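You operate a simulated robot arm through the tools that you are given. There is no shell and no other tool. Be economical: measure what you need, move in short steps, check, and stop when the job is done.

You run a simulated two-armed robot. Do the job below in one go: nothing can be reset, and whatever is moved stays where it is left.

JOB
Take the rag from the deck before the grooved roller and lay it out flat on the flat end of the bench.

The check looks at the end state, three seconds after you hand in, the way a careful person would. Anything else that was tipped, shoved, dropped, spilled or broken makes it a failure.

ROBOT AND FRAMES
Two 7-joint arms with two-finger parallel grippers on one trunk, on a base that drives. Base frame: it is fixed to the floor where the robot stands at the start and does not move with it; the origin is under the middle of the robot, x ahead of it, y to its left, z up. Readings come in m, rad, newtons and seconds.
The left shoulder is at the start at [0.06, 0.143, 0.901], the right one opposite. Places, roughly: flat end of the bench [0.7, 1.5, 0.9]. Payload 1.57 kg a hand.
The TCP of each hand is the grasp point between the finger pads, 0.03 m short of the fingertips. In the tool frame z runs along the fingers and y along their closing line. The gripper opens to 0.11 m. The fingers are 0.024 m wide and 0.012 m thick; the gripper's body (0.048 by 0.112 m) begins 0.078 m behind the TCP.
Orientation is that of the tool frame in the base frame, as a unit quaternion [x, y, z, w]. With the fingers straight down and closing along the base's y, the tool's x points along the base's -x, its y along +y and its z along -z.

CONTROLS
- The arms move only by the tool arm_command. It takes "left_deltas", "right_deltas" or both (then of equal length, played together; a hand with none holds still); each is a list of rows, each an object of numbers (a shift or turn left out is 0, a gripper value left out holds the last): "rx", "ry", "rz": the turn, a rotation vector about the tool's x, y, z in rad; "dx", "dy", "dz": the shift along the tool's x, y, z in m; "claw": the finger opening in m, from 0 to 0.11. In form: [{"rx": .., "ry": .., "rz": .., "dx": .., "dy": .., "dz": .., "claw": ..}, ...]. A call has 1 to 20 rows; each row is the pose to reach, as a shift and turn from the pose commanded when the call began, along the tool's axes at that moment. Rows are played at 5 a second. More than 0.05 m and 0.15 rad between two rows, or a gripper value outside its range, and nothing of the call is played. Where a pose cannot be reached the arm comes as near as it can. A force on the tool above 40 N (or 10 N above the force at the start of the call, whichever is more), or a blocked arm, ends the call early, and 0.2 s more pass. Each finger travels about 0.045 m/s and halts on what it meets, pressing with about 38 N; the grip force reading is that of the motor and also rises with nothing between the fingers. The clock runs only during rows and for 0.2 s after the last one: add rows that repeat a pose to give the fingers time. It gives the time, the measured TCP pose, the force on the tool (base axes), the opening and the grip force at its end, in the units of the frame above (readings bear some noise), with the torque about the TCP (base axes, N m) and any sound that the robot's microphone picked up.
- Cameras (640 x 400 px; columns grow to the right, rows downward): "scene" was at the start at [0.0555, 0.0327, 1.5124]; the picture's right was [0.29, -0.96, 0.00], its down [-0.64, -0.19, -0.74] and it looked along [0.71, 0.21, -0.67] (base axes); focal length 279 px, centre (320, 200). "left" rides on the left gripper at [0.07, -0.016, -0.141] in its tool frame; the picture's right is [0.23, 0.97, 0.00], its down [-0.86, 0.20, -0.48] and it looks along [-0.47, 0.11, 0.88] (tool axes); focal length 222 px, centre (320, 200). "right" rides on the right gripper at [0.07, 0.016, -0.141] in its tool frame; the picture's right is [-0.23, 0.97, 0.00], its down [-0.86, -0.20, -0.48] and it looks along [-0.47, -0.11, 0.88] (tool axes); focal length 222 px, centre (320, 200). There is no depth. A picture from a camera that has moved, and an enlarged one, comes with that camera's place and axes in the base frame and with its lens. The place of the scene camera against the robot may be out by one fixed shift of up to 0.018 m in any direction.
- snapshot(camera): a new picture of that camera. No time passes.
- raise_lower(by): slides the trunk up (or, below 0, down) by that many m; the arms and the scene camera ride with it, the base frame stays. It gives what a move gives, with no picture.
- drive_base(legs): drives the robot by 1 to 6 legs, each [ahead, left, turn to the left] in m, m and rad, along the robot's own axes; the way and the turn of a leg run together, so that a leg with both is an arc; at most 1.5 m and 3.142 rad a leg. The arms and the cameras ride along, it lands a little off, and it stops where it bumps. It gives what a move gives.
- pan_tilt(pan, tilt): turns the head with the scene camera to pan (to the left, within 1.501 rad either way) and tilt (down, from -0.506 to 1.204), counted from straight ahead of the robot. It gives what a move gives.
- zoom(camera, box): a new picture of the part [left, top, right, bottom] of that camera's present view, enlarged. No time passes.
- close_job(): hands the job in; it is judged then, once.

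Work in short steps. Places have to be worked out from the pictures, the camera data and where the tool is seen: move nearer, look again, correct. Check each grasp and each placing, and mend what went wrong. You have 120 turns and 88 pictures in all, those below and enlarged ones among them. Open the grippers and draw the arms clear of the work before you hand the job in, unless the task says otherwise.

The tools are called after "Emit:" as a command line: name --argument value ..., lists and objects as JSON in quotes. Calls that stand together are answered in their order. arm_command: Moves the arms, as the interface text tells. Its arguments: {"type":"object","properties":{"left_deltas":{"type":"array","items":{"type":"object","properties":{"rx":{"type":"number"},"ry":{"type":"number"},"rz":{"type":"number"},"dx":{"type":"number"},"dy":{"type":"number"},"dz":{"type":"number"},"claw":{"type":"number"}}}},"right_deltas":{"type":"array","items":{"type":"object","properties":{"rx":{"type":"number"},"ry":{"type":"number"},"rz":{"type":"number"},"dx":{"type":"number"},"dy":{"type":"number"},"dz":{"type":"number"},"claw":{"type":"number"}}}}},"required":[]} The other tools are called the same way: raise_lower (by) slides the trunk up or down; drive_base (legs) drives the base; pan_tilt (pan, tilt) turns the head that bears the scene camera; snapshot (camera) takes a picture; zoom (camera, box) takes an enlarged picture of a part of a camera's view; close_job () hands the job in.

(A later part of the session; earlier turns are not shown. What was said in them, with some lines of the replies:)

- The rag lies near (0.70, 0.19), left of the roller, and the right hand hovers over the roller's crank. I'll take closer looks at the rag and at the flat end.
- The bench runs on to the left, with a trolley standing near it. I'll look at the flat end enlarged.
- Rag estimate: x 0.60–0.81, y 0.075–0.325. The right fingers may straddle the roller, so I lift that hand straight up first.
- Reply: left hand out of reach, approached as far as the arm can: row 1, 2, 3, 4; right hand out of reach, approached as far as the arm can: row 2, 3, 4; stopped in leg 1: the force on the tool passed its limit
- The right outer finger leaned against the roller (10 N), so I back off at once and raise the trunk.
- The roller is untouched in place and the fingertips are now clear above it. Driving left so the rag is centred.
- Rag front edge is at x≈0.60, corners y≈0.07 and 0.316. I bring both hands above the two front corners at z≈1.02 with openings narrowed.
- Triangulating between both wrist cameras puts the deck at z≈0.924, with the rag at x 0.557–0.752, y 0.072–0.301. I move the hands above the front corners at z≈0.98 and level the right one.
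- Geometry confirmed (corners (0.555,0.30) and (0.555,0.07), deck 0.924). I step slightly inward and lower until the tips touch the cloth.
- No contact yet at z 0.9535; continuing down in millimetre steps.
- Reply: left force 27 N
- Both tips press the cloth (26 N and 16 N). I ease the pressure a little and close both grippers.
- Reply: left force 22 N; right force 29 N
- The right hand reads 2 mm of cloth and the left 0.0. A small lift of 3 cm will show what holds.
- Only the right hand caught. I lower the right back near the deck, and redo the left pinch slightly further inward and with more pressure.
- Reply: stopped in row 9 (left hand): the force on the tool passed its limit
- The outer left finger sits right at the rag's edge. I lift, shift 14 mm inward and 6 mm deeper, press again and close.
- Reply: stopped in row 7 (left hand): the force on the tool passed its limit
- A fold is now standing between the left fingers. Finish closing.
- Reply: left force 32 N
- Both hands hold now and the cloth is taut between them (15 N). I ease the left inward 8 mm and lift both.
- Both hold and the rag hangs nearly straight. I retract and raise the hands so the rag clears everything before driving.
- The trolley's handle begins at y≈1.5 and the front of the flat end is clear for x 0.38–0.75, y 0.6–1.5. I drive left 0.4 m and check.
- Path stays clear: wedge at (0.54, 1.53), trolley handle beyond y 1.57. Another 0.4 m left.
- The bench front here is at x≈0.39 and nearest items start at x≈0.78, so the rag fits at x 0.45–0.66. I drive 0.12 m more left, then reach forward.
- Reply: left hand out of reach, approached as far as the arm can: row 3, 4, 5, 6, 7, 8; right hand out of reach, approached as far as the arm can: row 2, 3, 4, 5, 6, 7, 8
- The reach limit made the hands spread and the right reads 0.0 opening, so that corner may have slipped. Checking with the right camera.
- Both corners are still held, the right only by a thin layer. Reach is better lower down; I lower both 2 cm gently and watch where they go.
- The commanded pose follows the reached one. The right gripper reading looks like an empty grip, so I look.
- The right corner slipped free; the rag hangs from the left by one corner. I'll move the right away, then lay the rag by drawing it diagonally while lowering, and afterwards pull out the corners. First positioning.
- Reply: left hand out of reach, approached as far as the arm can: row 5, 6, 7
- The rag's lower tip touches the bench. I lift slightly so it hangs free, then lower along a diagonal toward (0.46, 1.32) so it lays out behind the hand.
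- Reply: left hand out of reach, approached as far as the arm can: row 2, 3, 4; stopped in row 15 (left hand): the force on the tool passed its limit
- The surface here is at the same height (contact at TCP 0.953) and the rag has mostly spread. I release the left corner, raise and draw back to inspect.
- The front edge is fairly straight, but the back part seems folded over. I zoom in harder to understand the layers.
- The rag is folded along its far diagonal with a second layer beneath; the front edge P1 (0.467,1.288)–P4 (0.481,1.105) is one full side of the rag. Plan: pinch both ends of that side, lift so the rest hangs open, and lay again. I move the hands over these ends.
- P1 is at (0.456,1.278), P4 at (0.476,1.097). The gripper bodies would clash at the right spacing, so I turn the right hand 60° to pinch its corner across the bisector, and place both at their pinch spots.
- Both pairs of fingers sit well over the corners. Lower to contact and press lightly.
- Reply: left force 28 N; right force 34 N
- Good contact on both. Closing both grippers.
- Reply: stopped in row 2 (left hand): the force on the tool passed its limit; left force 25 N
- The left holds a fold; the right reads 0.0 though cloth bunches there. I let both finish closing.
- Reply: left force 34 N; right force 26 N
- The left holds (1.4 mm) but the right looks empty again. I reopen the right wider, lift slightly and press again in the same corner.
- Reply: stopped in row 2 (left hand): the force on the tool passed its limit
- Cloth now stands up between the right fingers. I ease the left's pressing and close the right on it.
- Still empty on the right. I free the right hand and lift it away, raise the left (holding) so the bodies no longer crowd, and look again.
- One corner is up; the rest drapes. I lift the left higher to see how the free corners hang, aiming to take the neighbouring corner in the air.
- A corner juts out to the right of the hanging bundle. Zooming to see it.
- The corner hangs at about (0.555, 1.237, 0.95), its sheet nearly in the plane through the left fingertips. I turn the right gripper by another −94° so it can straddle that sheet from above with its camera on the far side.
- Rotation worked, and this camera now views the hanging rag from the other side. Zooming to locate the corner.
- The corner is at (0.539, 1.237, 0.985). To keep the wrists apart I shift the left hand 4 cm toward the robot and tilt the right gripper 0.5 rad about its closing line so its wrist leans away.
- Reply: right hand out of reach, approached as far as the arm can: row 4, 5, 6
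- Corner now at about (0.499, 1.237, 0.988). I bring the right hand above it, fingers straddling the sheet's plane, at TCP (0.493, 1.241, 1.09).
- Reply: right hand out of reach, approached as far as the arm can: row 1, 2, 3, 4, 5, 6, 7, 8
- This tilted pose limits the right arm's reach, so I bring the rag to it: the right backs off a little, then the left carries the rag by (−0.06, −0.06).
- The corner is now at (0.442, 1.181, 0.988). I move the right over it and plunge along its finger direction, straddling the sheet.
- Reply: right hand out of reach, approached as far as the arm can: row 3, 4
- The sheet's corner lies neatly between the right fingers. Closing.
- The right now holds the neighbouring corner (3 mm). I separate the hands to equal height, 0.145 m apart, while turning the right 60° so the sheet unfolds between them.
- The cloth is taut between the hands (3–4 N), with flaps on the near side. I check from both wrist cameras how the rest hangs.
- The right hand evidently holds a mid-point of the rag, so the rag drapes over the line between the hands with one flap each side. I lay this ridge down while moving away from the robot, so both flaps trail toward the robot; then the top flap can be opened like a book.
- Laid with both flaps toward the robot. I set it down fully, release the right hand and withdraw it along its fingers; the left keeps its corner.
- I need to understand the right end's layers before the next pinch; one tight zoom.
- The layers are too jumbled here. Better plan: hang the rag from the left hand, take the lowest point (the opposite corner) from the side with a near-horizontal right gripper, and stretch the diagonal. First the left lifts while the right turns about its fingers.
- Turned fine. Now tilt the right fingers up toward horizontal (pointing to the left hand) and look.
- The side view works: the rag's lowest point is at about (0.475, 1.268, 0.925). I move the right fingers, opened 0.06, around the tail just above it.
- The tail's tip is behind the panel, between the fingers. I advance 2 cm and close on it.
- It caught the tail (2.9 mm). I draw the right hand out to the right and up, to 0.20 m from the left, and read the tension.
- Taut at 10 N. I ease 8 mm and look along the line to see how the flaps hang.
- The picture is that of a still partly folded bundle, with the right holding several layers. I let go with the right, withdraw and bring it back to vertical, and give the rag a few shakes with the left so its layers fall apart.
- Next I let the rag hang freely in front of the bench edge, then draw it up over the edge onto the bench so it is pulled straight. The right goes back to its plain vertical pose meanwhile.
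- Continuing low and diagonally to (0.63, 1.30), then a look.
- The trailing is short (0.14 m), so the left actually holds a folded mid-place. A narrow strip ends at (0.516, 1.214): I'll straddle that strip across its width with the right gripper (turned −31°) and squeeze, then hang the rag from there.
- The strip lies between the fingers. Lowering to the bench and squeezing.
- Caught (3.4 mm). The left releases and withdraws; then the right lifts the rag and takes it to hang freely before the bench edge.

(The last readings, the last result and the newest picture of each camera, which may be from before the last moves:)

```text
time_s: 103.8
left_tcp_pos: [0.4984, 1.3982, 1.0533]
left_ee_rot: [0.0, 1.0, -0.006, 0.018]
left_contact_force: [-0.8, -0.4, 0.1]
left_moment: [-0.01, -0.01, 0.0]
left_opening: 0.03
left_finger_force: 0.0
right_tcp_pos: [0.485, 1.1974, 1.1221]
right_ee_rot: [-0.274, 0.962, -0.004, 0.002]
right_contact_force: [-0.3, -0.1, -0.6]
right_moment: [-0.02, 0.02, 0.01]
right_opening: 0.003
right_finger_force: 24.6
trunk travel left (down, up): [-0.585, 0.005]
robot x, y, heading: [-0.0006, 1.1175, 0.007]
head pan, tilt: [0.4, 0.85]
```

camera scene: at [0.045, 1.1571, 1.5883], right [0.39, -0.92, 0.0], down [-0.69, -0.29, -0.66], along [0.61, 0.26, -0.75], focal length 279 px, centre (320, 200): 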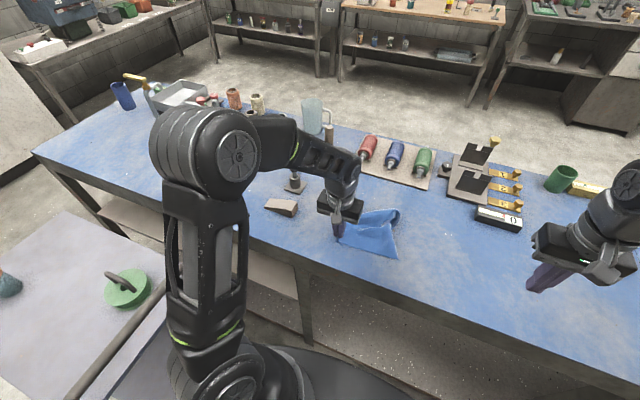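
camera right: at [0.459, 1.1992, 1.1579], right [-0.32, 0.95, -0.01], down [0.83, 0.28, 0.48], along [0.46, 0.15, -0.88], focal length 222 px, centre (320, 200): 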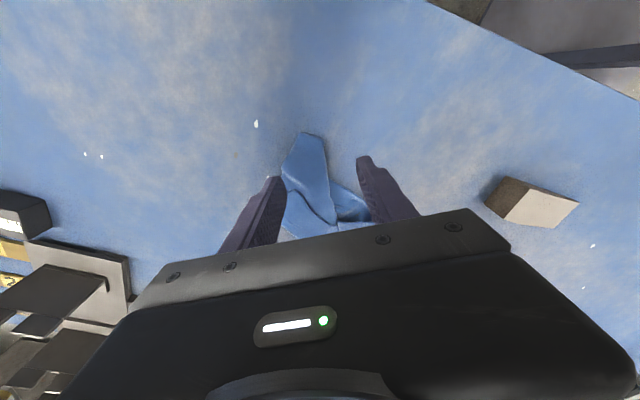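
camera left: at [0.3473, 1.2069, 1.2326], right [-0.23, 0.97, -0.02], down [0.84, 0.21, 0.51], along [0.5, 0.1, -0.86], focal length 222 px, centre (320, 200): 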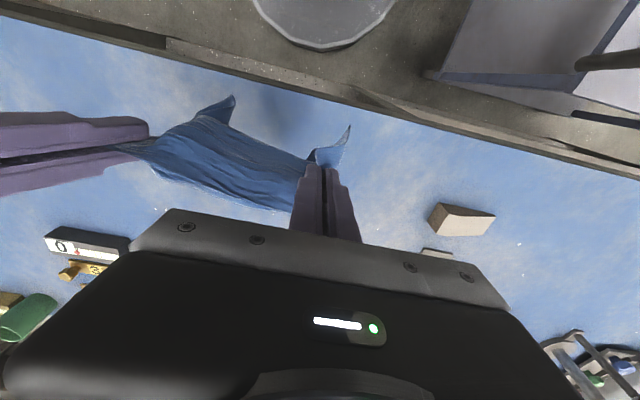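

Moving the right hand to (0.345, 1.08) so the rag hangs clear of the edge, then one look.

Emit:
arm_command --right_deltas '[{"dx": 0.03, "dy": -0.004}, {"dx": 0.06, "dy": -0.009}, {"dx": 0.09, "dy": -0.013}, {"dx": 0.12, "dy": -0.017}, {"dx": 0.15, "dy": -0.022}, {"dx": 0.181, "dy": -0.026}, {"dx": 0.181, "dy": -0.026}, {"dx": 0.181, "dy": -0.026}, {"dx": 0.181, "dy": -0.026}]'

Emit:
zoom --camera "scene" --box '[290, 170, 500, 370]'

```text
time_s: 105.8
left_tcp_pos: [0.4989, 1.3994, 1.0537]
left_ee_rot: [-0.001, 1.0, -0.006, 0.017]
left_contact_force: [0.1, -0.1, 0.5]
left_moment: [0.0, -0.02, 0.02]
left_opening: 0.0302
left_finger_force: 0.1
right_tcp_pos: [0.3479, 1.0784, 1.1181]
right_ee_rot: [-0.273, 0.962, -0.005, 0.001]
right_contact_force: [-0.6, 1.1, 0.2]
right_moment: [-0.02, 0.0, 0.01]
right_opening: 0.0032
right_finger_force: 24.4
trunk travel left (down, up): [-0.585, 0.005]
robot x, y, heading: [-0.0021, 1.1168, 0.006]
head pan, tilt: [0.4, 0.85]
```

```text
2.00 times, centred on (395, 270) of scene
camera zoom: at [0.0463, 1.1576, 1.5881], right [0.39, -0.92, 0.0], down [-0.69, -0.29, -0.66], along [0.61, 0.26, -0.75], focal length 558 px, centre (170, 60)
```

zoom: 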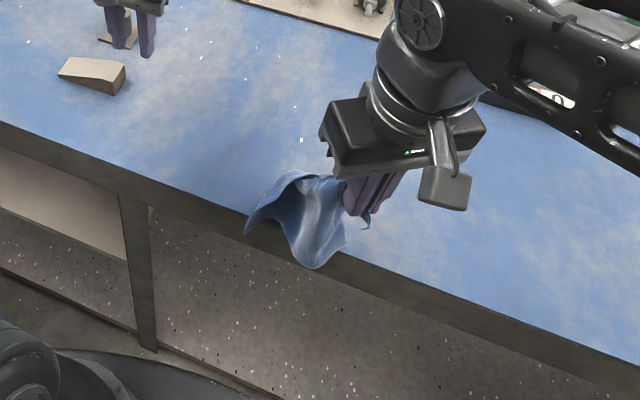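

The rag hangs more open now. I lower and pull it over the edge toward (0.62, 0.97) so it trails out behind the right hand.

Emit:
arm_command --right_deltas '[{"dx": -0.0135, "dy": -0.0162, "dz": 0.027}, {"dx": -0.027, "dy": -0.0324, "dz": 0.054}, {"dx": -0.0405, "dy": -0.0486, "dz": 0.08}, {"dx": -0.051, "dy": -0.063, "dz": 0.105}, {"dx": -0.062, "dy": -0.078, "dz": 0.13}, {"dx": -0.0724, "dy": -0.092, "dz": 0.15}, {"dx": -0.0848, "dy": -0.11, "dz": 0.154}, {"dx": -0.0972, "dy": -0.128, "dz": 0.156}, {"dx": -0.1096, "dy": -0.146, "dz": 0.156}, {"dx": -0.122, "dy": -0.164, "dz": 0.156}, {"dx": -0.1343, "dy": -0.182, "dz": 0.156}, {"dx": -0.1467, "dy": -0.2, "dz": 0.156}, {"dx": -0.159, "dy": -0.218, "dz": 0.156}, {"dx": -0.1715, "dy": -0.2358, "dz": 0.158}, {"dx": -0.1715, "dy": -0.2358, "dz": 0.16}]'

Emit:
zoom --camera "scene" --box '[350, 175, 510, 275]'

```text
time_s: 109.0
left_tcp_pos: [0.4995, 1.3987, 1.0542]
left_ee_rot: [-0.001, 1.0, -0.006, 0.018]
left_contact_force: [0.4, 0.2, 0.5]
left_moment: [-0.01, 0.0, 0.0]
left_opening: 0.03
left_finger_force: 0.0
right_tcp_pos: [0.6164, 0.9666, 0.9658]
right_ee_rot: [-0.274, 0.962, -0.004, 0.002]
right_contact_force: [-0.2, 0.0, 1.2]
right_moment: [-0.02, -0.05, -0.03]
right_opening: 0.0033
right_finger_force: 24.4
trunk travel left (down, up): [-0.585, 0.005]
robot x, y, heading: [0.0007, 1.1197, -0.002]
head pan, tilt: [0.4, 0.85]
```

```text
4.00 times, centred on (430, 225) of scene
camera zoom: at [0.0458, 1.1575, 1.5881], right [0.39, -0.92, 0.0], down [-0.69, -0.29, -0.66], along [0.61, 0.26, -0.75], focal length 1116 px, centre (-120, 100)
```

zoom: 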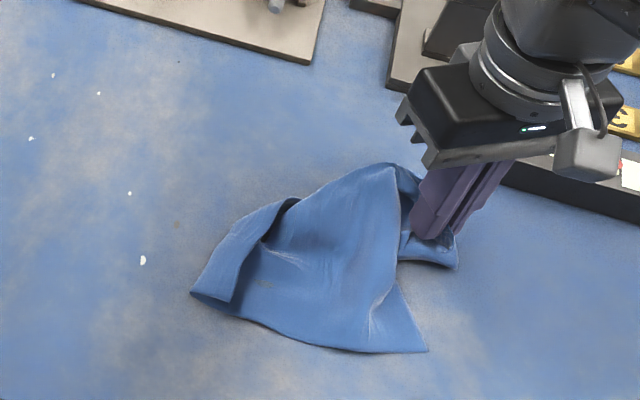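

Much better: the rag is largely open, with near corners at (0.526, 0.967) and (0.509, 1.119), a narrow flap folded over on its left, and the held corner still bunched inward. I pull the held corner away to (0.68, 0.985), staying clear of the dial box at (0.693, 0.93).

Emit:
arm_command --right_deltas '[{"dx": -0.0152, "dy": -0.0015, "dz": 0.002}, {"dx": -0.0304, "dy": -0.003, "dz": 0.004}, {"dx": -0.0456, "dy": -0.012, "dz": 0.004}, {"dx": -0.055, "dy": -0.0145, "dz": 0.004}, {"dx": -0.0637, "dy": -0.018, "dz": 0.004}, {"dx": -0.0637, "dy": -0.018, "dz": 0.008}]'

```text
time_s: 110.4
left_tcp_pos: [0.4982, 1.3997, 1.0527]
left_ee_rot: [-0.001, 1.0, -0.005, 0.018]
left_contact_force: [0.5, -0.2, -0.4]
left_moment: [-0.03, 0.01, 0.0]
left_opening: 0.03
left_finger_force: 0.1
right_tcp_pos: [0.6814, 0.9863, 0.9578]
right_ee_rot: [-0.273, 0.962, -0.004, 0.002]
right_contact_force: [0.9, 0.6, 0.8]
right_moment: [0.01, 0.04, 0.02]
right_opening: 0.0033
right_finger_force: 24.0
trunk travel left (down, up): [-0.585, 0.005]
robot x, y, heading: [-0.0022, 1.1149, 0.008]
head pan, tilt: [0.4, 0.85]
```

Next I sweep the small left flap open: the left hand, closed, comes down just right of the flap's free edge and moves outward, skimming above the lower layer.

Emit:
arm_command --left_deltas '[{"dx": -0.005, "dy": -0.04, "claw": 0.0}, {"dx": -0.01, "dy": -0.08}, {"dx": -0.015, "dy": -0.12}, {"dx": -0.02, "dy": -0.16}, {"dx": -0.025, "dy": -0.2}, {"dx": -0.03, "dy": -0.24}, {"dx": -0.035, "dy": -0.28}, {"dx": -0.037, "dy": -0.32}, {"dx": -0.037, "dy": -0.338}, {"dx": -0.037, "dy": -0.338, "dz": 0.04}, {"dx": -0.037, "dy": -0.338, "dz": 0.08}, {"dx": -0.037, "dy": -0.338, "dz": 0.096}, {"dx": -0.037, "dy": -0.338, "dz": 0.0985}]'

Emit:
snapshot --camera "left"

```text
time_s: 113.2
left_tcp_pos: [0.5387, 1.0607, 0.9622]
left_ee_rot: [0.0, 1.0, -0.006, 0.017]
left_contact_force: [0.2, 0.4, -0.2]
left_moment: [0.0, 0.02, -0.02]
left_opening: 0.0
left_finger_force: 21.8
right_tcp_pos: [0.6818, 0.9856, 0.9567]
right_ee_rot: [-0.273, 0.962, -0.004, 0.001]
right_contact_force: [0.2, 0.4, 0.2]
right_moment: [-0.01, 0.01, 0.03]
right_opening: 0.0033
right_finger_force: 24.1
trunk travel left (down, up): [-0.585, 0.005]
robot x, y, heading: [0.0006, 1.1217, 0.009]
head pan, tilt: [0.4, 0.85]
```

```text
2 pictures are left
camera left: at [0.4641, 1.0446, 1.1013], right [-0.23, 0.97, -0.02], down [0.84, 0.21, 0.51], along [0.5, 0.1, -0.86], focal length 222 px, centre (320, 200)
```

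left: 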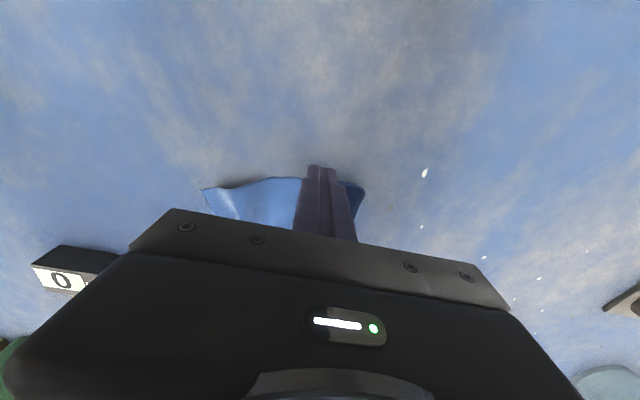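

The rag just slid along with the held corner, and there is no more room on that side. I'll lift it again, bring it before the edge at y≈1.12 where there is room, and redo the pull over the edge, with the left hand later pressing the tail as an anchor. First clear the left hand, then lift.

Emit:
arm_command --left_deltas '[{"dz": -0.04}, {"dz": -0.08}, {"dz": -0.1, "dy": 0.03}, {"dz": -0.1, "dy": 0.075}, {"dz": -0.1, "dy": 0.12}, {"dz": -0.1, "dy": 0.165}, {"dz": -0.1, "dy": 0.21}, {"dz": -0.1, "dy": 0.255}, {"dz": -0.1, "dy": 0.3}, {"dz": -0.1, "dy": 0.34}, {"dz": -0.1, "dy": 0.34}, {"dz": -0.1, "dy": 0.34}, {"dz": -0.1, "dy": 0.34}, {"dz": -0.1, "dy": 0.34}, {"dz": -0.1, "dy": 0.34}, {"dz": -0.1, "dy": 0.34}, {"dz": -0.1, "dy": 0.34}, {"dz": -0.1, "dy": 0.34}, {"dz": -0.1, "dy": 0.34}, {"dz": -0.1, "dy": 0.34}]' --right_deltas '[{"dz": 0}, {"dz": 0}, {"dz": 0}, {"dz": 0}, {"dz": 0}, {"dx": 0.018, "dy": 0.0243, "dz": -0.03}, {"dx": 0.036, "dy": 0.0486, "dz": -0.06}, {"dx": 0.054, "dy": 0.0729, "dz": -0.09}, {"dx": 0.072, "dy": 0.0972, "dz": -0.11}, {"dx": 0.09, "dy": 0.1215, "dz": -0.125}, {"dx": 0.108, "dy": 0.1458, "dz": -0.14}, {"dx": 0.126, "dy": 0.17, "dz": -0.15}, {"dx": 0.144, "dy": 0.1943, "dz": -0.16}, {"dx": 0.162, "dy": 0.2186, "dz": -0.163}, {"dx": 0.18, "dy": 0.243, "dz": -0.163}, {"dx": 0.198, "dy": 0.2672, "dz": -0.163}, {"dx": 0.2159, "dy": 0.2915, "dz": -0.163}, {"dx": 0.2159, "dy": 0.2915, "dz": -0.163}, {"dx": 0.2159, "dy": 0.2915, "dz": -0.163}, {"dx": 0.2159, "dy": 0.2915, "dz": -0.163}]'

```text
time_s: 117.4
left_tcp_pos: [0.5359, 1.3995, 1.0609]
left_ee_rot: [-0.001, 1.0, -0.006, 0.018]
left_contact_force: [-0.3, 0.7, 0.7]
left_moment: [0.01, -0.01, -0.01]
left_opening: 0.0
left_finger_force: 21.5
right_tcp_pos: [0.3428, 1.121, 1.1138]
right_ee_rot: [-0.273, 0.962, -0.003, 0.001]
right_contact_force: [-0.3, 0.4, 0.1]
right_moment: [-0.01, 0.02, -0.01]
right_opening: 0.0033
right_finger_force: 24.7
trunk travel left (down, up): [-0.585, 0.005]
robot x, y, heading: [0.001, 1.1167, 0.001]
head pan, tilt: [0.4, 0.85]
```

Now the pull over the edge again, straight away from the robot, with the held corner kept a few centimetres high.

Emit:
arm_command --right_deltas '[{"dx": 0.0255, "dy": 0.0158}, {"dx": 0.0255, "dy": 0.0158}, {"dx": 0.0255, "dy": 0.0158}, {"dx": 0.0, "dy": 0.0}, {"dx": -0.017, "dy": -0.0105, "dz": 0.03}, {"dx": -0.0425, "dy": -0.0264, "dz": 0.06}, {"dx": -0.068, "dy": -0.0422, "dz": 0.09}, {"dx": -0.085, "dy": -0.0527, "dz": 0.11}, {"dx": -0.102, "dy": -0.0632, "dz": 0.12}, {"dx": -0.119, "dy": -0.0738, "dz": 0.125}, {"dx": -0.136, "dy": -0.0843, "dz": 0.125}, {"dx": -0.153, "dy": -0.0949, "dz": 0.125}, {"dx": -0.17, "dy": -0.1054, "dz": 0.125}, {"dx": -0.187, "dy": -0.116, "dz": 0.125}, {"dx": -0.187, "dy": -0.116, "dz": 0.125}]'

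Emit:
zoom --camera "scene" --box '[310, 165, 480, 290]'

```text
time_s: 120.6
left_tcp_pos: [0.5342, 1.3984, 1.0605]
left_ee_rot: [-0.001, 1.0, -0.006, 0.018]
left_contact_force: [0.2, -0.2, 0.4]
left_moment: [0.01, 0.02, -0.03]
left_opening: 0.0
left_finger_force: 21.0
right_tcp_pos: [0.5657, 1.1207, 0.9924]
right_ee_rot: [-0.273, 0.962, -0.004, 0.002]
right_contact_force: [0.6, 0.3, 0.0]
right_moment: [-0.01, -0.02, -0.04]
right_opening: 0.0034
right_finger_force: 24.2
trunk travel left (down, up): [-0.585, 0.005]
robot x, y, heading: [-0.0011, 1.1188, 0.001]
head pan, tilt: [0.4, 0.85]
```

```text
3.20 times, centred on (395, 228) of scene
camera zoom: at [0.0457, 1.1574, 1.5881], right [0.39, -0.92, 0.0], down [-0.69, -0.29, -0.66], along [0.61, 0.26, -0.75], focal length 893 px, centre (80, 112)
```

zoom: 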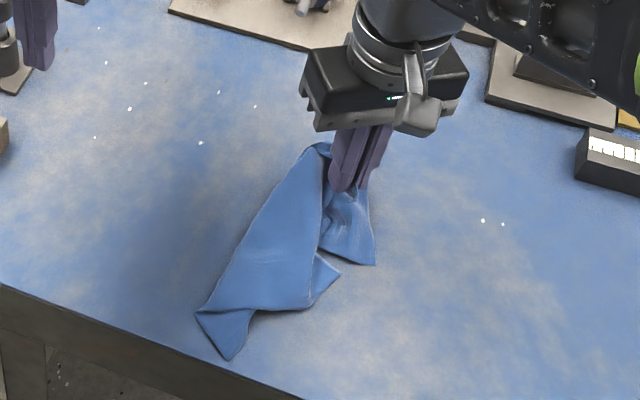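

The tail is stretched back to (0.393, 1.176) at the front edge. I press the closed left fingers onto the tail at about (0.425, 1.188) as an anchor, then pull the held corner away with the right.

Emit:
arm_command --left_deltas '[{"dx": 0.018, "dy": -0.035}, {"dx": 0.036, "dy": -0.07}, {"dx": 0.055, "dy": -0.105}, {"dx": 0.073, "dy": -0.14}, {"dx": 0.091, "dy": -0.175}, {"dx": 0.109, "dy": -0.21}, {"dx": 0.109, "dy": -0.21, "dz": 0.04}, {"dx": 0.109, "dy": -0.21, "dz": 0.08}, {"dx": 0.109, "dy": -0.21, "dz": 0.1}, {"dx": 0.109, "dy": -0.21, "dz": 0.105}, {"dx": 0.109, "dy": -0.21, "dz": 0.108}, {"dx": 0.109, "dy": -0.21, "dz": 0.11}]'

```text
time_s: 123.1
left_tcp_pos: [0.4322, 1.1882, 0.9545]
left_ee_rot: [-0.002, 1.0, -0.007, 0.021]
left_contact_force: [-5.2, 3.1, 22.4]
left_moment: [0.23, 0.37, -0.01]
left_opening: 0.0
left_finger_force: 21.3
right_tcp_pos: [0.5638, 1.119, 0.9924]
right_ee_rot: [-0.273, 0.962, -0.004, 0.003]
right_contact_force: [1.0, 0.1, -0.1]
right_moment: [0.01, 0.0, -0.03]
right_opening: 0.0031
right_finger_force: 24.1
trunk travel left (down, up): [-0.585, 0.005]
robot x, y, heading: [-0.0007, 1.1193, 0.002]
head pan, tilt: [0.4, 0.85]
stopped in row 12 (left hand): the force on the tool passed its limit (the readings are from after the stop); the commanded pose is now the measured one
```

Anchored with 22 N on the tail. Now the right pulls slowly and lowers.

Emit:
arm_command --right_deltas '[{"dx": -0.009, "dy": -0.0085, "dz": 0.004}, {"dx": -0.018, "dy": -0.017, "dz": 0.008}, {"dx": -0.027, "dy": -0.0255, "dz": 0.012}, {"dx": -0.036, "dy": -0.034, "dz": 0.017}, {"dx": -0.045, "dy": -0.0425, "dz": 0.022}, {"dx": -0.053, "dy": -0.05, "dz": 0.026}, {"dx": -0.061, "dy": -0.058, "dz": 0.03}, {"dx": -0.0694, "dy": -0.0665, "dz": 0.034}]'

```text
time_s: 124.9
left_tcp_pos: [0.4327, 1.1885, 0.9526]
left_ee_rot: [-0.002, 1.0, -0.009, 0.025]
left_contact_force: [13.8, -2.7, 31.0]
left_moment: [0.11, -0.11, -0.02]
left_opening: 0.0003
left_finger_force: 21.4
right_tcp_pos: [0.6573, 1.1001, 0.9614]
right_ee_rot: [-0.274, 0.962, -0.002, 0.0]
right_contact_force: [-18.4, 5.9, -1.5]
right_moment: [0.07, 0.37, 0.47]
right_opening: 0.007
right_finger_force: 26.1
trunk travel left (down, up): [-0.585, 0.005]
robot x, y, heading: [-0.0046, 1.1195, 0.005]
head pan, tilt: [0.4, 0.85]
```

The diagonal is now taut at 0.24 m (18 N). I ease slightly, set the right down, open it, and withdraw; left still anchors.

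Emit:
arm_command --right_deltas '[{"dx": 0.003, "dy": 0.002, "dz": 0.004}, {"dx": 0.004, "dy": 0.003, "dz": 0.007}, {"dx": 0.004, "dy": 0.003, "dz": 0.007, "claw": 0.015}, {"dx": 0.004, "dy": 0.003, "dz": 0.007, "claw": 0.03}, {"dx": 0.004, "dy": 0.003, "dz": 0.007, "claw": 0.045}, {"dx": 0.004, "dy": 0.003, "dz": 0.007, "claw": 0.045}, {"dx": 0.004, "dy": 0.003, "dz": -0.03}, {"dx": 0.004, "dy": 0.003, "dz": -0.07}, {"dx": 0.024, "dy": -0.02, "dz": -0.09}, {"dx": 0.054, "dy": -0.05, "dz": -0.1}, {"dx": 0.084, "dy": -0.08, "dz": -0.1}, {"dx": 0.114, "dy": -0.11, "dz": -0.1}, {"dx": 0.144, "dy": -0.13, "dz": -0.1}]'

```text
time_s: 126.4
left_tcp_pos: [0.4331, 1.187, 0.9523]
left_ee_rot: [-0.002, 1.0, -0.009, 0.023]
left_contact_force: [-3.4, 0.8, 17.5]
left_moment: [0.09, 0.25, 0.02]
left_opening: 0.0
left_finger_force: 21.7
right_tcp_pos: [0.6523, 1.0988, 0.9564]
right_ee_rot: [-0.274, 0.962, -0.004, 0.001]
right_contact_force: [0.2, -0.5, 0.0]
right_moment: [0.02, 0.0, 0.04]
right_opening: 0.0449
right_finger_force: 0.1
trunk travel left (down, up): [-0.585, 0.005]
robot x, y, heading: [-0.0033, 1.1174, 0.005]
head pan, tilt: [0.4, 0.85]
stopped in row 7 (left hand): the force on the tool passed its limit (the readings are from after the stop); the commanded pose is now the measured one
```

Released; I ease the left and withdraw the right upward and to the right.

Emit:
arm_command --left_deltas '[{"dz": -0.001}, {"dz": -0.002}, {"dz": -0.002}, {"dz": -0.002}, {"dz": -0.002}, {"dz": -0.002}, {"dz": -0.002}, {"dz": -0.002}]' --right_deltas '[{"dz": -0.03}, {"dz": -0.06}, {"dz": -0.09}, {"dx": 0.03, "dy": -0.02, "dz": -0.1}, {"dx": 0.06, "dy": -0.04, "dz": -0.1}, {"dx": 0.095, "dy": -0.06, "dz": -0.1}, {"dx": 0.13, "dy": -0.08, "dz": -0.1}, {"dx": 0.158, "dy": -0.102, "dz": -0.1}]'

```text
time_s: 128.2
left_tcp_pos: [0.4342, 1.1892, 0.9529]
left_ee_rot: [-0.002, 1.0, -0.008, 0.022]
left_contact_force: [-0.4, -0.1, -0.5]
left_moment: [-0.01, -0.03, -0.01]
left_opening: 0.0001
left_finger_force: 20.8
right_tcp_pos: [0.5726, 0.9317, 1.0581]
right_ee_rot: [-0.275, 0.961, -0.004, 0.001]
right_contact_force: [0.6, -0.4, 0.2]
right_moment: [0.03, 0.0, -0.01]
right_opening: 0.045
right_finger_force: 0.0
right hand out of reach, approached as far as the arm can: row 2, 3, 4
trunk travel left (down, up): [-0.585, 0.005]
robot x, y, heading: [0.0021, 1.1207, 0.004]
head pan, tilt: [0.4, 0.85]
```

The left lifts straight off and withdraws to the left, then I use my last picture to see the result.

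Emit:
arm_command --left_deltas '[{"dz": -0.02}, {"dz": -0.06}, {"dz": -0.1}, {"dz": -0.11, "dy": 0.04}, {"dz": -0.11, "dy": 0.08}, {"dz": -0.11, "dy": 0.12}, {"dz": -0.11, "dy": 0.16}, {"dz": -0.11, "dy": 0.2}]'

Emit:
zoom --camera "scene" --box '[310, 175, 460, 285]'

```text
time_s: 130.0
left_tcp_pos: [0.4256, 1.3934, 1.0594]
left_ee_rot: [-0.001, 1.0, -0.008, 0.022]
left_contact_force: [0.6, 0.0, -0.3]
left_moment: [0.02, 0.03, 0.03]
left_opening: 0.0001
left_finger_force: 21.3
right_tcp_pos: [0.5727, 0.9325, 1.0584]
right_ee_rot: [-0.274, 0.962, -0.005, 0.001]
right_contact_force: [0.8, -0.4, 0.3]
right_moment: [-0.05, -0.01, 0.0]
right_opening: 0.0449
right_finger_force: 0.0
trunk travel left (down, up): [-0.585, 0.005]
robot x, y, heading: [-0.0065, 1.1165, 0.007]
head pan, tilt: [0.4, 0.85]
```

```text
3.64 times, centred on (385, 230) of scene
camera zoom: at [0.046, 1.1583, 1.5881], right [0.39, -0.92, 0.0], down [-0.69, -0.3, -0.66], along [0.61, 0.26, -0.75], focal length 1015 px, centre (84, 91)
```

zoom: 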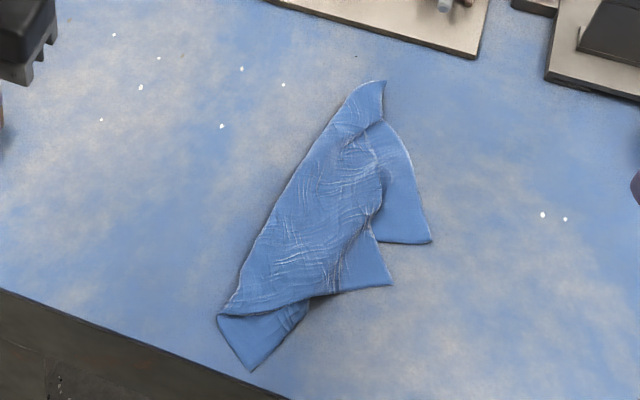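

This is clear at last: the rag is folded once along its diagonal, with the top flap's corner at about (0.495, 1.09) lying alone on the bench. I'll open it like a book with the left hand: first position and level it above.

Emit:
arm_command --left_deltas '[{"dx": -0.014, "dy": -0.038, "ry": 0.022, "claw": 0.036}, {"dx": -0.028, "dy": -0.076, "ry": 0.044}, {"dx": -0.042, "dy": -0.114, "ry": 0.044}, {"dx": -0.056, "dy": -0.152, "ry": 0.044}, {"dx": -0.07, "dy": -0.19, "ry": 0.044}, {"dx": -0.07, "dy": -0.19, "ry": 0.044}]'

Emit:
arm_command --left_deltas '[{"rz": 0.15}, {"rz": 0.3}, {"rz": 0.45}, {"rz": 0.6}, {"rz": 0.75}, {"rz": 0.9}, {"rz": 1.05}, {"rz": 1.2}, {"rz": 1.35}, {"rz": 1.5}, {"rz": 1.65}, {"rz": 1.79}, {"rz": 1.79}]'

```text
time_s: 131.4
left_tcp_pos: [0.4965, 1.1987, 1.0649]
left_ee_rot: [-0.001, 1.0, -0.008, 0.0]
left_contact_force: [-0.1, 0.0, 0.2]
left_moment: [-0.03, -0.03, -0.02]
left_opening: 0.036
left_finger_force: 0.1
right_tcp_pos: [0.5723, 0.9335, 1.0595]
right_ee_rot: [-0.273, 0.962, -0.005, 0.0]
right_contact_force: [-0.4, 0.4, 0.5]
right_moment: [0.03, -0.02, 0.0]
right_opening: 0.045
right_finger_force: 0.0
trunk travel left (down, up): [-0.585, 0.005]
robot x, y, heading: [-0.001, 1.1189, 0.006]
head pan, tilt: [0.4, 0.85]
```

```text
time_s: 134.2
left_tcp_pos: [0.5, 1.2019, 1.0652]
left_ee_rot: [0.78, 0.626, -0.005, 0.006]
left_contact_force: [0.6, 0.1, 0.3]
left_moment: [0.02, -0.01, 0.02]
left_opening: 0.0358
left_finger_force: 0.0
right_tcp_pos: [0.5737, 0.9327, 1.0585]
right_ee_rot: [-0.273, 0.962, -0.003, 0.001]
right_contact_force: [-0.5, 0.2, -1.2]
right_moment: [0.02, 0.06, 0.01]
right_opening: 0.0453
right_finger_force: 0.0
trunk travel left (down, up): [-0.585, 0.005]
robot x, y, heading: [-0.0006, 1.1174, -0.0]
head pan, tilt: [0.4, 0.85]
```

Rotation is as wanted. Now over the flap's corner at (0.495, 1.110) and down to contact.

Emit:
arm_command --left_deltas '[{"dx": -0.03, "dy": 0.005}, {"dx": -0.06, "dy": 0.01}, {"dx": -0.091, "dy": 0.015}, {"dx": -0.091, "dy": 0.015, "dz": 0.04}, {"dx": -0.091, "dy": 0.015, "dz": 0.08}, {"dx": -0.091, "dy": 0.015, "dz": 0.1}, {"dx": -0.091, "dy": 0.015, "dz": 0.108}, {"dx": -0.091, "dy": 0.015, "dz": 0.112}, {"dx": -0.091, "dy": 0.015, "dz": 0.1145}, {"dx": -0.091, "dy": 0.015, "dz": 0.1155}]'

```text
time_s: 136.4
left_tcp_pos: [0.493, 1.1066, 0.9524]
left_ee_rot: [0.78, 0.626, -0.006, 0.006]
left_contact_force: [0.3, -0.3, 1.0]
left_moment: [-0.01, 0.02, -0.01]
left_opening: 0.0357
left_finger_force: 0.1
right_tcp_pos: [0.5734, 0.9315, 1.0591]
right_ee_rot: [-0.273, 0.962, -0.003, 0.0]
right_contact_force: [0.2, -0.5, -0.4]
right_moment: [-0.04, 0.03, 0.01]
right_opening: 0.0452
right_finger_force: 0.0
trunk travel left (down, up): [-0.585, 0.005]
robot x, y, heading: [0.0015, 1.1162, 0.004]
head pan, tilt: [0.4, 0.85]
```

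Barely touching (1 N). I press 2.5 mm further and close.

Emit:
arm_command --left_deltas '[{"dz": 0.001}, {"dz": 0.002}, {"dz": 0.0025}, {"dz": 0.0025, "claw": 0.028}, {"dz": 0.0025, "claw": 0.02}, {"dz": 0.0025, "claw": 0.012}, {"dz": 0.0025, "claw": 0.004}, {"dz": 0.0025, "claw": 0.0}, {"dz": 0.0025, "claw": 0.0}, {"dz": 0.0025, "claw": 0.0}, {"dz": 0.0025, "claw": 0.0}]'

```text
time_s: 138.8
left_tcp_pos: [0.4921, 1.1062, 0.9509]
left_ee_rot: [0.779, 0.627, -0.004, 0.007]
left_contact_force: [2.1, 0.1, 35.6]
left_moment: [0.31, -0.26, -0.03]
left_opening: 0.0001
left_finger_force: 21.3
right_tcp_pos: [0.5702, 0.9323, 1.0603]
right_ee_rot: [-0.274, 0.962, -0.004, 0.001]
right_contact_force: [0.5, 0.0, -0.4]
right_moment: [0.01, 0.03, -0.02]
right_opening: 0.045
right_finger_force: 0.0
trunk travel left (down, up): [-0.585, 0.005]
robot x, y, heading: [-0.0038, 1.1198, 0.006]
head pan, tilt: [0.4, 0.85]
```

Empty. I reopen, go 16 mm deeper into the flap, with a wider opening, and try again with firm pressure.

Emit:
arm_command --left_deltas '[{"dz": -0.005}, {"dz": -0.014, "claw": 0.02}, {"dz": -0.014, "claw": 0.042}, {"dz": -0.014, "dx": 0.0167, "dy": 0.0014}, {"dz": -0.006, "dx": 0.0167, "dy": 0.0014}, {"dz": -0.001, "dx": 0.0167, "dy": 0.0014}, {"dz": 0.0, "dx": 0.0167, "dy": 0.0014}, {"dz": 0.001, "dx": 0.0167, "dy": 0.0014}]'

Emit:
arm_command --left_deltas '[{"claw": 0.034}, {"claw": 0.026}, {"claw": 0.018}, {"claw": 0.01}, {"claw": 0.002}, {"claw": 0.0}, {"claw": 0.0}, {"claw": 0.0}, {"claw": 0.0}]'

```text
time_s: 140.6
left_tcp_pos: [0.4981, 1.1216, 0.9518]
left_ee_rot: [0.779, 0.626, -0.003, 0.008]
left_contact_force: [-2.9, -1.0, 29.6]
left_moment: [0.12, -0.39, -0.02]
left_opening: 0.0405
left_finger_force: 0.0
right_tcp_pos: [0.5714, 0.9333, 1.0598]
right_ee_rot: [-0.273, 0.962, -0.004, 0.001]
right_contact_force: [0.1, 0.4, -0.3]
right_moment: [0.0, -0.03, -0.02]
right_opening: 0.0451
right_finger_force: 0.1
trunk travel left (down, up): [-0.585, 0.005]
robot x, y, heading: [-0.0009, 1.1188, 0.003]
head pan, tilt: [0.4, 0.85]
```

```text
time_s: 141.3
left_tcp_pos: [0.5019, 1.1219, 0.9522]
left_ee_rot: [0.779, 0.627, -0.003, 0.011]
left_contact_force: [-0.1, 0.2, 16.2]
left_moment: [0.12, 0.0, 0.04]
left_opening: 0.0058
left_finger_force: 6.5
right_tcp_pos: [0.5732, 0.9328, 1.0577]
right_ee_rot: [-0.274, 0.962, -0.004, 0.0]
right_contact_force: [0.5, 0.0, 0.6]
right_moment: [0.01, 0.0, -0.04]
right_opening: 0.0451
right_finger_force: 0.1
trunk travel left (down, up): [-0.585, 0.005]
robot x, y, heading: [-0.0009, 1.1159, -0.0]
head pan, tilt: [0.4, 0.85]
stopped in row 3 (left hand): the force on the tool passed its limit (the readings are from after the stop); the commanded pose is now the measured one
```

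Still closing when a force limit stopped it; I let the fingers finish.

Emit:
arm_command --left_deltas '[{"claw": 0.0}, {"claw": 0.0}, {"claw": 0.0}, {"claw": 0.0}]'

```text
time_s: 142.3
left_tcp_pos: [0.5007, 1.1222, 0.951]
left_ee_rot: [0.779, 0.627, -0.003, 0.01]
left_contact_force: [1.2, -2.1, 24.5]
left_moment: [0.15, -0.09, -0.04]
left_opening: 0.0025
left_finger_force: 24.0
right_tcp_pos: [0.5721, 0.9324, 1.0598]
right_ee_rot: [-0.272, 0.962, -0.005, 0.0]
right_contact_force: [0.4, 0.8, 1.5]
right_moment: [0.02, 0.02, -0.02]
right_opening: 0.0451
right_finger_force: 0.1
trunk travel left (down, up): [-0.585, 0.005]
robot x, y, heading: [0.0006, 1.1206, 0.003]
head pan, tilt: [0.4, 0.85]
```

Caught (2.5 mm, 24 N). Now I open the flap like a book: lift, carry over the fold and lay it on the left side at about (0.535, 1.28).

Emit:
arm_command --left_deltas '[{"dx": 0.0049, "dy": -0.0011, "dz": -0.02}, {"dx": 0.0153, "dy": -0.0003, "dz": -0.04}, {"dx": 0.0308, "dy": 0.0003, "dz": -0.055}, {"dx": 0.0514, "dy": 0.0009, "dz": -0.062}, {"dx": 0.0721, "dy": 0.0015, "dz": -0.065}, {"dx": 0.0925, "dy": 0.001, "dz": -0.062}, {"dx": 0.1129, "dy": 0.0006, "dz": -0.052}, {"dx": 0.1333, "dy": 0.0002, "dz": -0.037}, {"dx": 0.1486, "dy": -0.0001, "dz": -0.022}, {"dx": 0.1617, "dy": -0.001, "dz": -0.007}, {"dx": 0.1617, "dy": -0.001, "dz": -0.003}]'

```text
time_s: 144.8
left_tcp_pos: [0.536, 1.282, 0.9522]
left_ee_rot: [0.779, 0.627, -0.002, 0.01]
left_contact_force: [-1.9, 1.6, 14.9]
left_moment: [0.04, 0.06, -0.01]
left_opening: 0.0023
left_finger_force: 23.4
right_tcp_pos: [0.572, 0.9315, 1.0581]
right_ee_rot: [-0.273, 0.962, -0.005, 0.002]
right_contact_force: [-0.2, -0.6, -0.1]
right_moment: [0.0, -0.01, -0.01]
right_opening: 0.0449
right_finger_force: 0.0
trunk travel left (down, up): [-0.585, 0.005]
robot x, y, heading: [-0.0011, 1.1138, 0.005]
head pan, tilt: [0.4, 0.85]
```

Still held. To pull the wrinkles out I anchor the opposite corner with the closed right fingers at about (0.543, 1.095) before stretching.

Emit:
arm_command --left_deltas '[{"dz": -0.003}, {"dz": -0.005}, {"dz": -0.005}, {"dz": -0.005}, {"dz": -0.005}, {"dz": -0.005}, {"dz": -0.005}, {"dz": -0.005}, {"dz": -0.005}, {"dz": -0.005}]' --right_deltas '[{"dx": -0.0125, "dy": 0.031, "claw": 0.0}, {"dx": -0.025, "dy": 0.062}, {"dx": -0.037, "dy": 0.093}, {"dx": -0.05, "dy": 0.124}, {"dx": -0.0615, "dy": 0.154}, {"dx": -0.0615, "dy": 0.154, "dz": 0.045}, {"dx": -0.0615, "dy": 0.154, "dz": 0.085}, {"dx": -0.0615, "dy": 0.154, "dz": 0.1}, {"dx": -0.0615, "dy": 0.154, "dz": 0.105}, {"dx": -0.0615, "dy": 0.154, "dz": 0.108}]'

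```text
time_s: 146.9
left_tcp_pos: [0.534, 1.2824, 0.9572]
left_ee_rot: [0.779, 0.627, -0.002, 0.009]
left_contact_force: [0.3, 0.7, 0.5]
left_moment: [0.06, 0.0, -0.01]
left_opening: 0.0023
left_finger_force: 23.8
right_tcp_pos: [0.5467, 1.0961, 0.9514]
right_ee_rot: [-0.273, 0.962, -0.004, 0.003]
right_contact_force: [1.4, -0.4, 17.1]
right_moment: [0.04, 0.07, -0.01]
right_opening: 0.0002
right_finger_force: 20.7
trunk travel left (down, up): [-0.585, 0.005]
robot x, y, heading: [0.0037, 1.1183, 0.005]
head pan, tilt: [0.4, 0.85]
```

Anchored with 17 N. The left now pulls outward in small steps.

Emit:
arm_command --left_deltas '[{"dx": 0.008}, {"dx": 0.016}, {"dx": 0.024}]'

```text
time_s: 147.8
left_tcp_pos: [0.5393, 1.3048, 0.9555]
left_ee_rot: [0.779, 0.626, -0.002, 0.009]
left_contact_force: [-0.6, -0.9, 0.1]
left_moment: [-0.01, 0.0, 0.01]
left_opening: 0.0022
left_finger_force: 24.0
right_tcp_pos: [0.5454, 1.0941, 0.9508]
right_ee_rot: [-0.273, 0.962, -0.003, 0.003]
right_contact_force: [7.8, -0.2, 29.7]
right_moment: [0.12, -0.05, -0.02]
right_opening: 0.0001
right_finger_force: 21.4
trunk travel left (down, up): [-0.585, 0.005]
robot x, y, heading: [-0.0055, 1.1188, 0.003]
head pan, tilt: [0.4, 0.85]
```

No tension yet at 0.21 m; a little further.

Emit:
arm_command --left_deltas '[{"dx": 0.006}, {"dx": 0.012}, {"dx": 0.016}, {"dx": 0.02}]'

```text
time_s: 148.8
left_tcp_pos: [0.5432, 1.3235, 0.9549]
left_ee_rot: [0.779, 0.626, -0.002, 0.01]
left_contact_force: [0.3, 0.2, -0.8]
left_moment: [0.0, -0.01, 0.02]
left_opening: 0.0023
left_finger_force: 23.6
right_tcp_pos: [0.5461, 1.0951, 0.9507]
right_ee_rot: [-0.273, 0.962, -0.004, 0.003]
right_contact_force: [7.5, -0.4, 32.7]
right_moment: [0.1, -0.05, -0.01]
right_opening: 0.0
right_finger_force: 21.7
trunk travel left (down, up): [-0.585, 0.005]
robot x, y, heading: [0.0009, 1.1211, 0.002]
head pan, tilt: [0.4, 0.85]
```

Still slack at 0.228 m; one last centimetre, since the full diagonal allows about 0.24.

Emit:
arm_command --left_deltas '[{"dx": 0.004}, {"dx": 0.008}, {"dx": 0.012}]'

```text
time_s: 149.6
left_tcp_pos: [0.546, 1.3366, 0.9555]
left_ee_rot: [0.779, 0.627, -0.003, 0.01]
left_contact_force: [-0.4, -0.6, 0.6]
left_moment: [-0.03, 0.04, -0.02]
left_opening: 0.0024
left_finger_force: 23.2
right_tcp_pos: [0.5454, 1.0959, 0.9518]
right_ee_rot: [-0.273, 0.962, -0.004, 0.002]
right_contact_force: [6.5, 1.2, 32.3]
right_moment: [0.16, -0.07, -0.02]
right_opening: 0.0
right_finger_force: 20.9
trunk travel left (down, up): [-0.585, 0.005]
robot x, y, heading: [0.0027, 1.1211, 0.006]
head pan, tilt: [0.4, 0.85]
```

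By geometry the flat diagonal is reached about now; a further 8 mm tests for tension.

Emit:
arm_command --left_deltas '[{"dx": 0.004}, {"dx": 0.008}, {"dx": 0.008}]'

```text
time_s: 150.3
left_tcp_pos: [0.5484, 1.343, 0.9569]
left_ee_rot: [0.779, 0.626, -0.003, 0.01]
left_contact_force: [-0.1, -0.9, 0.8]
left_moment: [-0.05, 0.0, 0.03]
left_opening: 0.0027
left_finger_force: 23.5
right_tcp_pos: [0.5454, 1.0955, 0.9514]
right_ee_rot: [-0.273, 0.962, -0.005, 0.002]
right_contact_force: [7.9, 1.8, 32.2]
right_moment: [0.15, -0.07, 0.0]
right_opening: 0.0001
right_finger_force: 21.6
trunk travel left (down, up): [-0.585, 0.005]
robot x, y, heading: [-0.0017, 1.1195, 0.006]
head pan, tilt: [0.4, 0.85]
```

No tension, so the rag is simply trailing flat behind the left hand. I set that corner down, open, and lift both hands straight off.

Emit:
arm_command --left_deltas '[{"dz": 0.002}, {"dz": 0.003, "claw": 0.01}, {"dz": 0.003, "claw": 0.02}, {"dz": 0.003, "claw": 0.032}, {"dz": 0.003, "claw": 0.032}, {"dz": -0.01}, {"dz": -0.04}, {"dz": -0.08}, {"dz": -0.1}]' --right_deltas '[{"dz": -0.001}, {"dz": -0.002}, {"dz": -0.003}, {"dz": -0.01}, {"dz": -0.03}, {"dz": -0.06}, {"dz": -0.09}, {"dz": -0.11}, {"dz": -0.11}]'

```text
time_s: 152.3
left_tcp_pos: [0.5511, 1.3441, 1.0542]
left_ee_rot: [0.78, 0.626, -0.003, 0.009]
left_contact_force: [0.0, -0.3, 0.0]
left_moment: [-0.03, -0.04, 0.01]
left_opening: 0.0322
left_finger_force: 0.0
right_tcp_pos: [0.5444, 1.0953, 1.0598]
right_ee_rot: [-0.273, 0.962, -0.004, -0.001]
right_contact_force: [-0.8, 0.2, 0.9]
right_moment: [0.0, -0.01, -0.02]
right_opening: 0.0
right_finger_force: 21.3
trunk travel left (down, up): [-0.585, 0.005]
robot x, y, heading: [0.0005, 1.1186, 0.003]
head pan, tilt: [0.4, 0.85]
```

I back both hands clear of the rag, opening the right gripper, and try whether a final look is still granted.

Emit:
arm_command --left_deltas '[{"dx": 0.0, "dy": -0.03}, {"dx": 0.01, "dy": -0.06}, {"dx": 0.02, "dy": -0.09}, {"dx": 0.03, "dy": -0.12}, {"dx": 0.03, "dy": -0.14}]' --right_deltas '[{"dx": 0.03, "dy": -0.02, "claw": 0.03}, {"dx": 0.06, "dy": -0.04}, {"dx": 0.09, "dy": -0.07}, {"dx": 0.12, "dy": -0.1}, {"dx": 0.15, "dy": -0.12}]'

Emit:
snapshot --camera "scene"

```text
time_s: 153.6
left_tcp_pos: [0.4179, 1.4051, 1.0535]
left_ee_rot: [0.779, 0.627, -0.003, 0.009]
left_contact_force: [-0.3, -0.5, 0.6]
left_moment: [-0.02, -0.04, 0.0]
left_opening: 0.032
left_finger_force: 0.0
right_tcp_pos: [0.4785, 0.9129, 1.0602]
right_ee_rot: [-0.274, 0.962, -0.005, 0.001]
right_contact_force: [0.0, -0.2, -0.7]
right_moment: [0.03, 0.01, -0.02]
right_opening: 0.0302
right_finger_force: 0.1
trunk travel left (down, up): [-0.585, 0.005]
robot x, y, heading: [-0.0059, 1.1179, 0.006]
head pan, tilt: [0.4, 0.85]
```

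```text
refused: no pictures are left
```

The pictures are used up. The rag is released on the flat end, both grippers are open and both arms are clear, so I hand in.

Emit:
close_job

```text
The job is handed in.
```

I took the rag from the deck and left it on the flat end of the bench, but I can't confirm it lies fully flat. My last picture showed it folded once along its diagonal. After that I opened the top flap across the fold using only the gripper readings, since the pictures had run out. I felt no tension when I stretched it, so it may still be wrinkled or partly folded.

Early on, a right finger pressed against the roller at about 10 N. I backed off, and it looked in place in the next pictures. I saw nothing else moved or tipped. Both grippers are open and the arms are clear of the rag.
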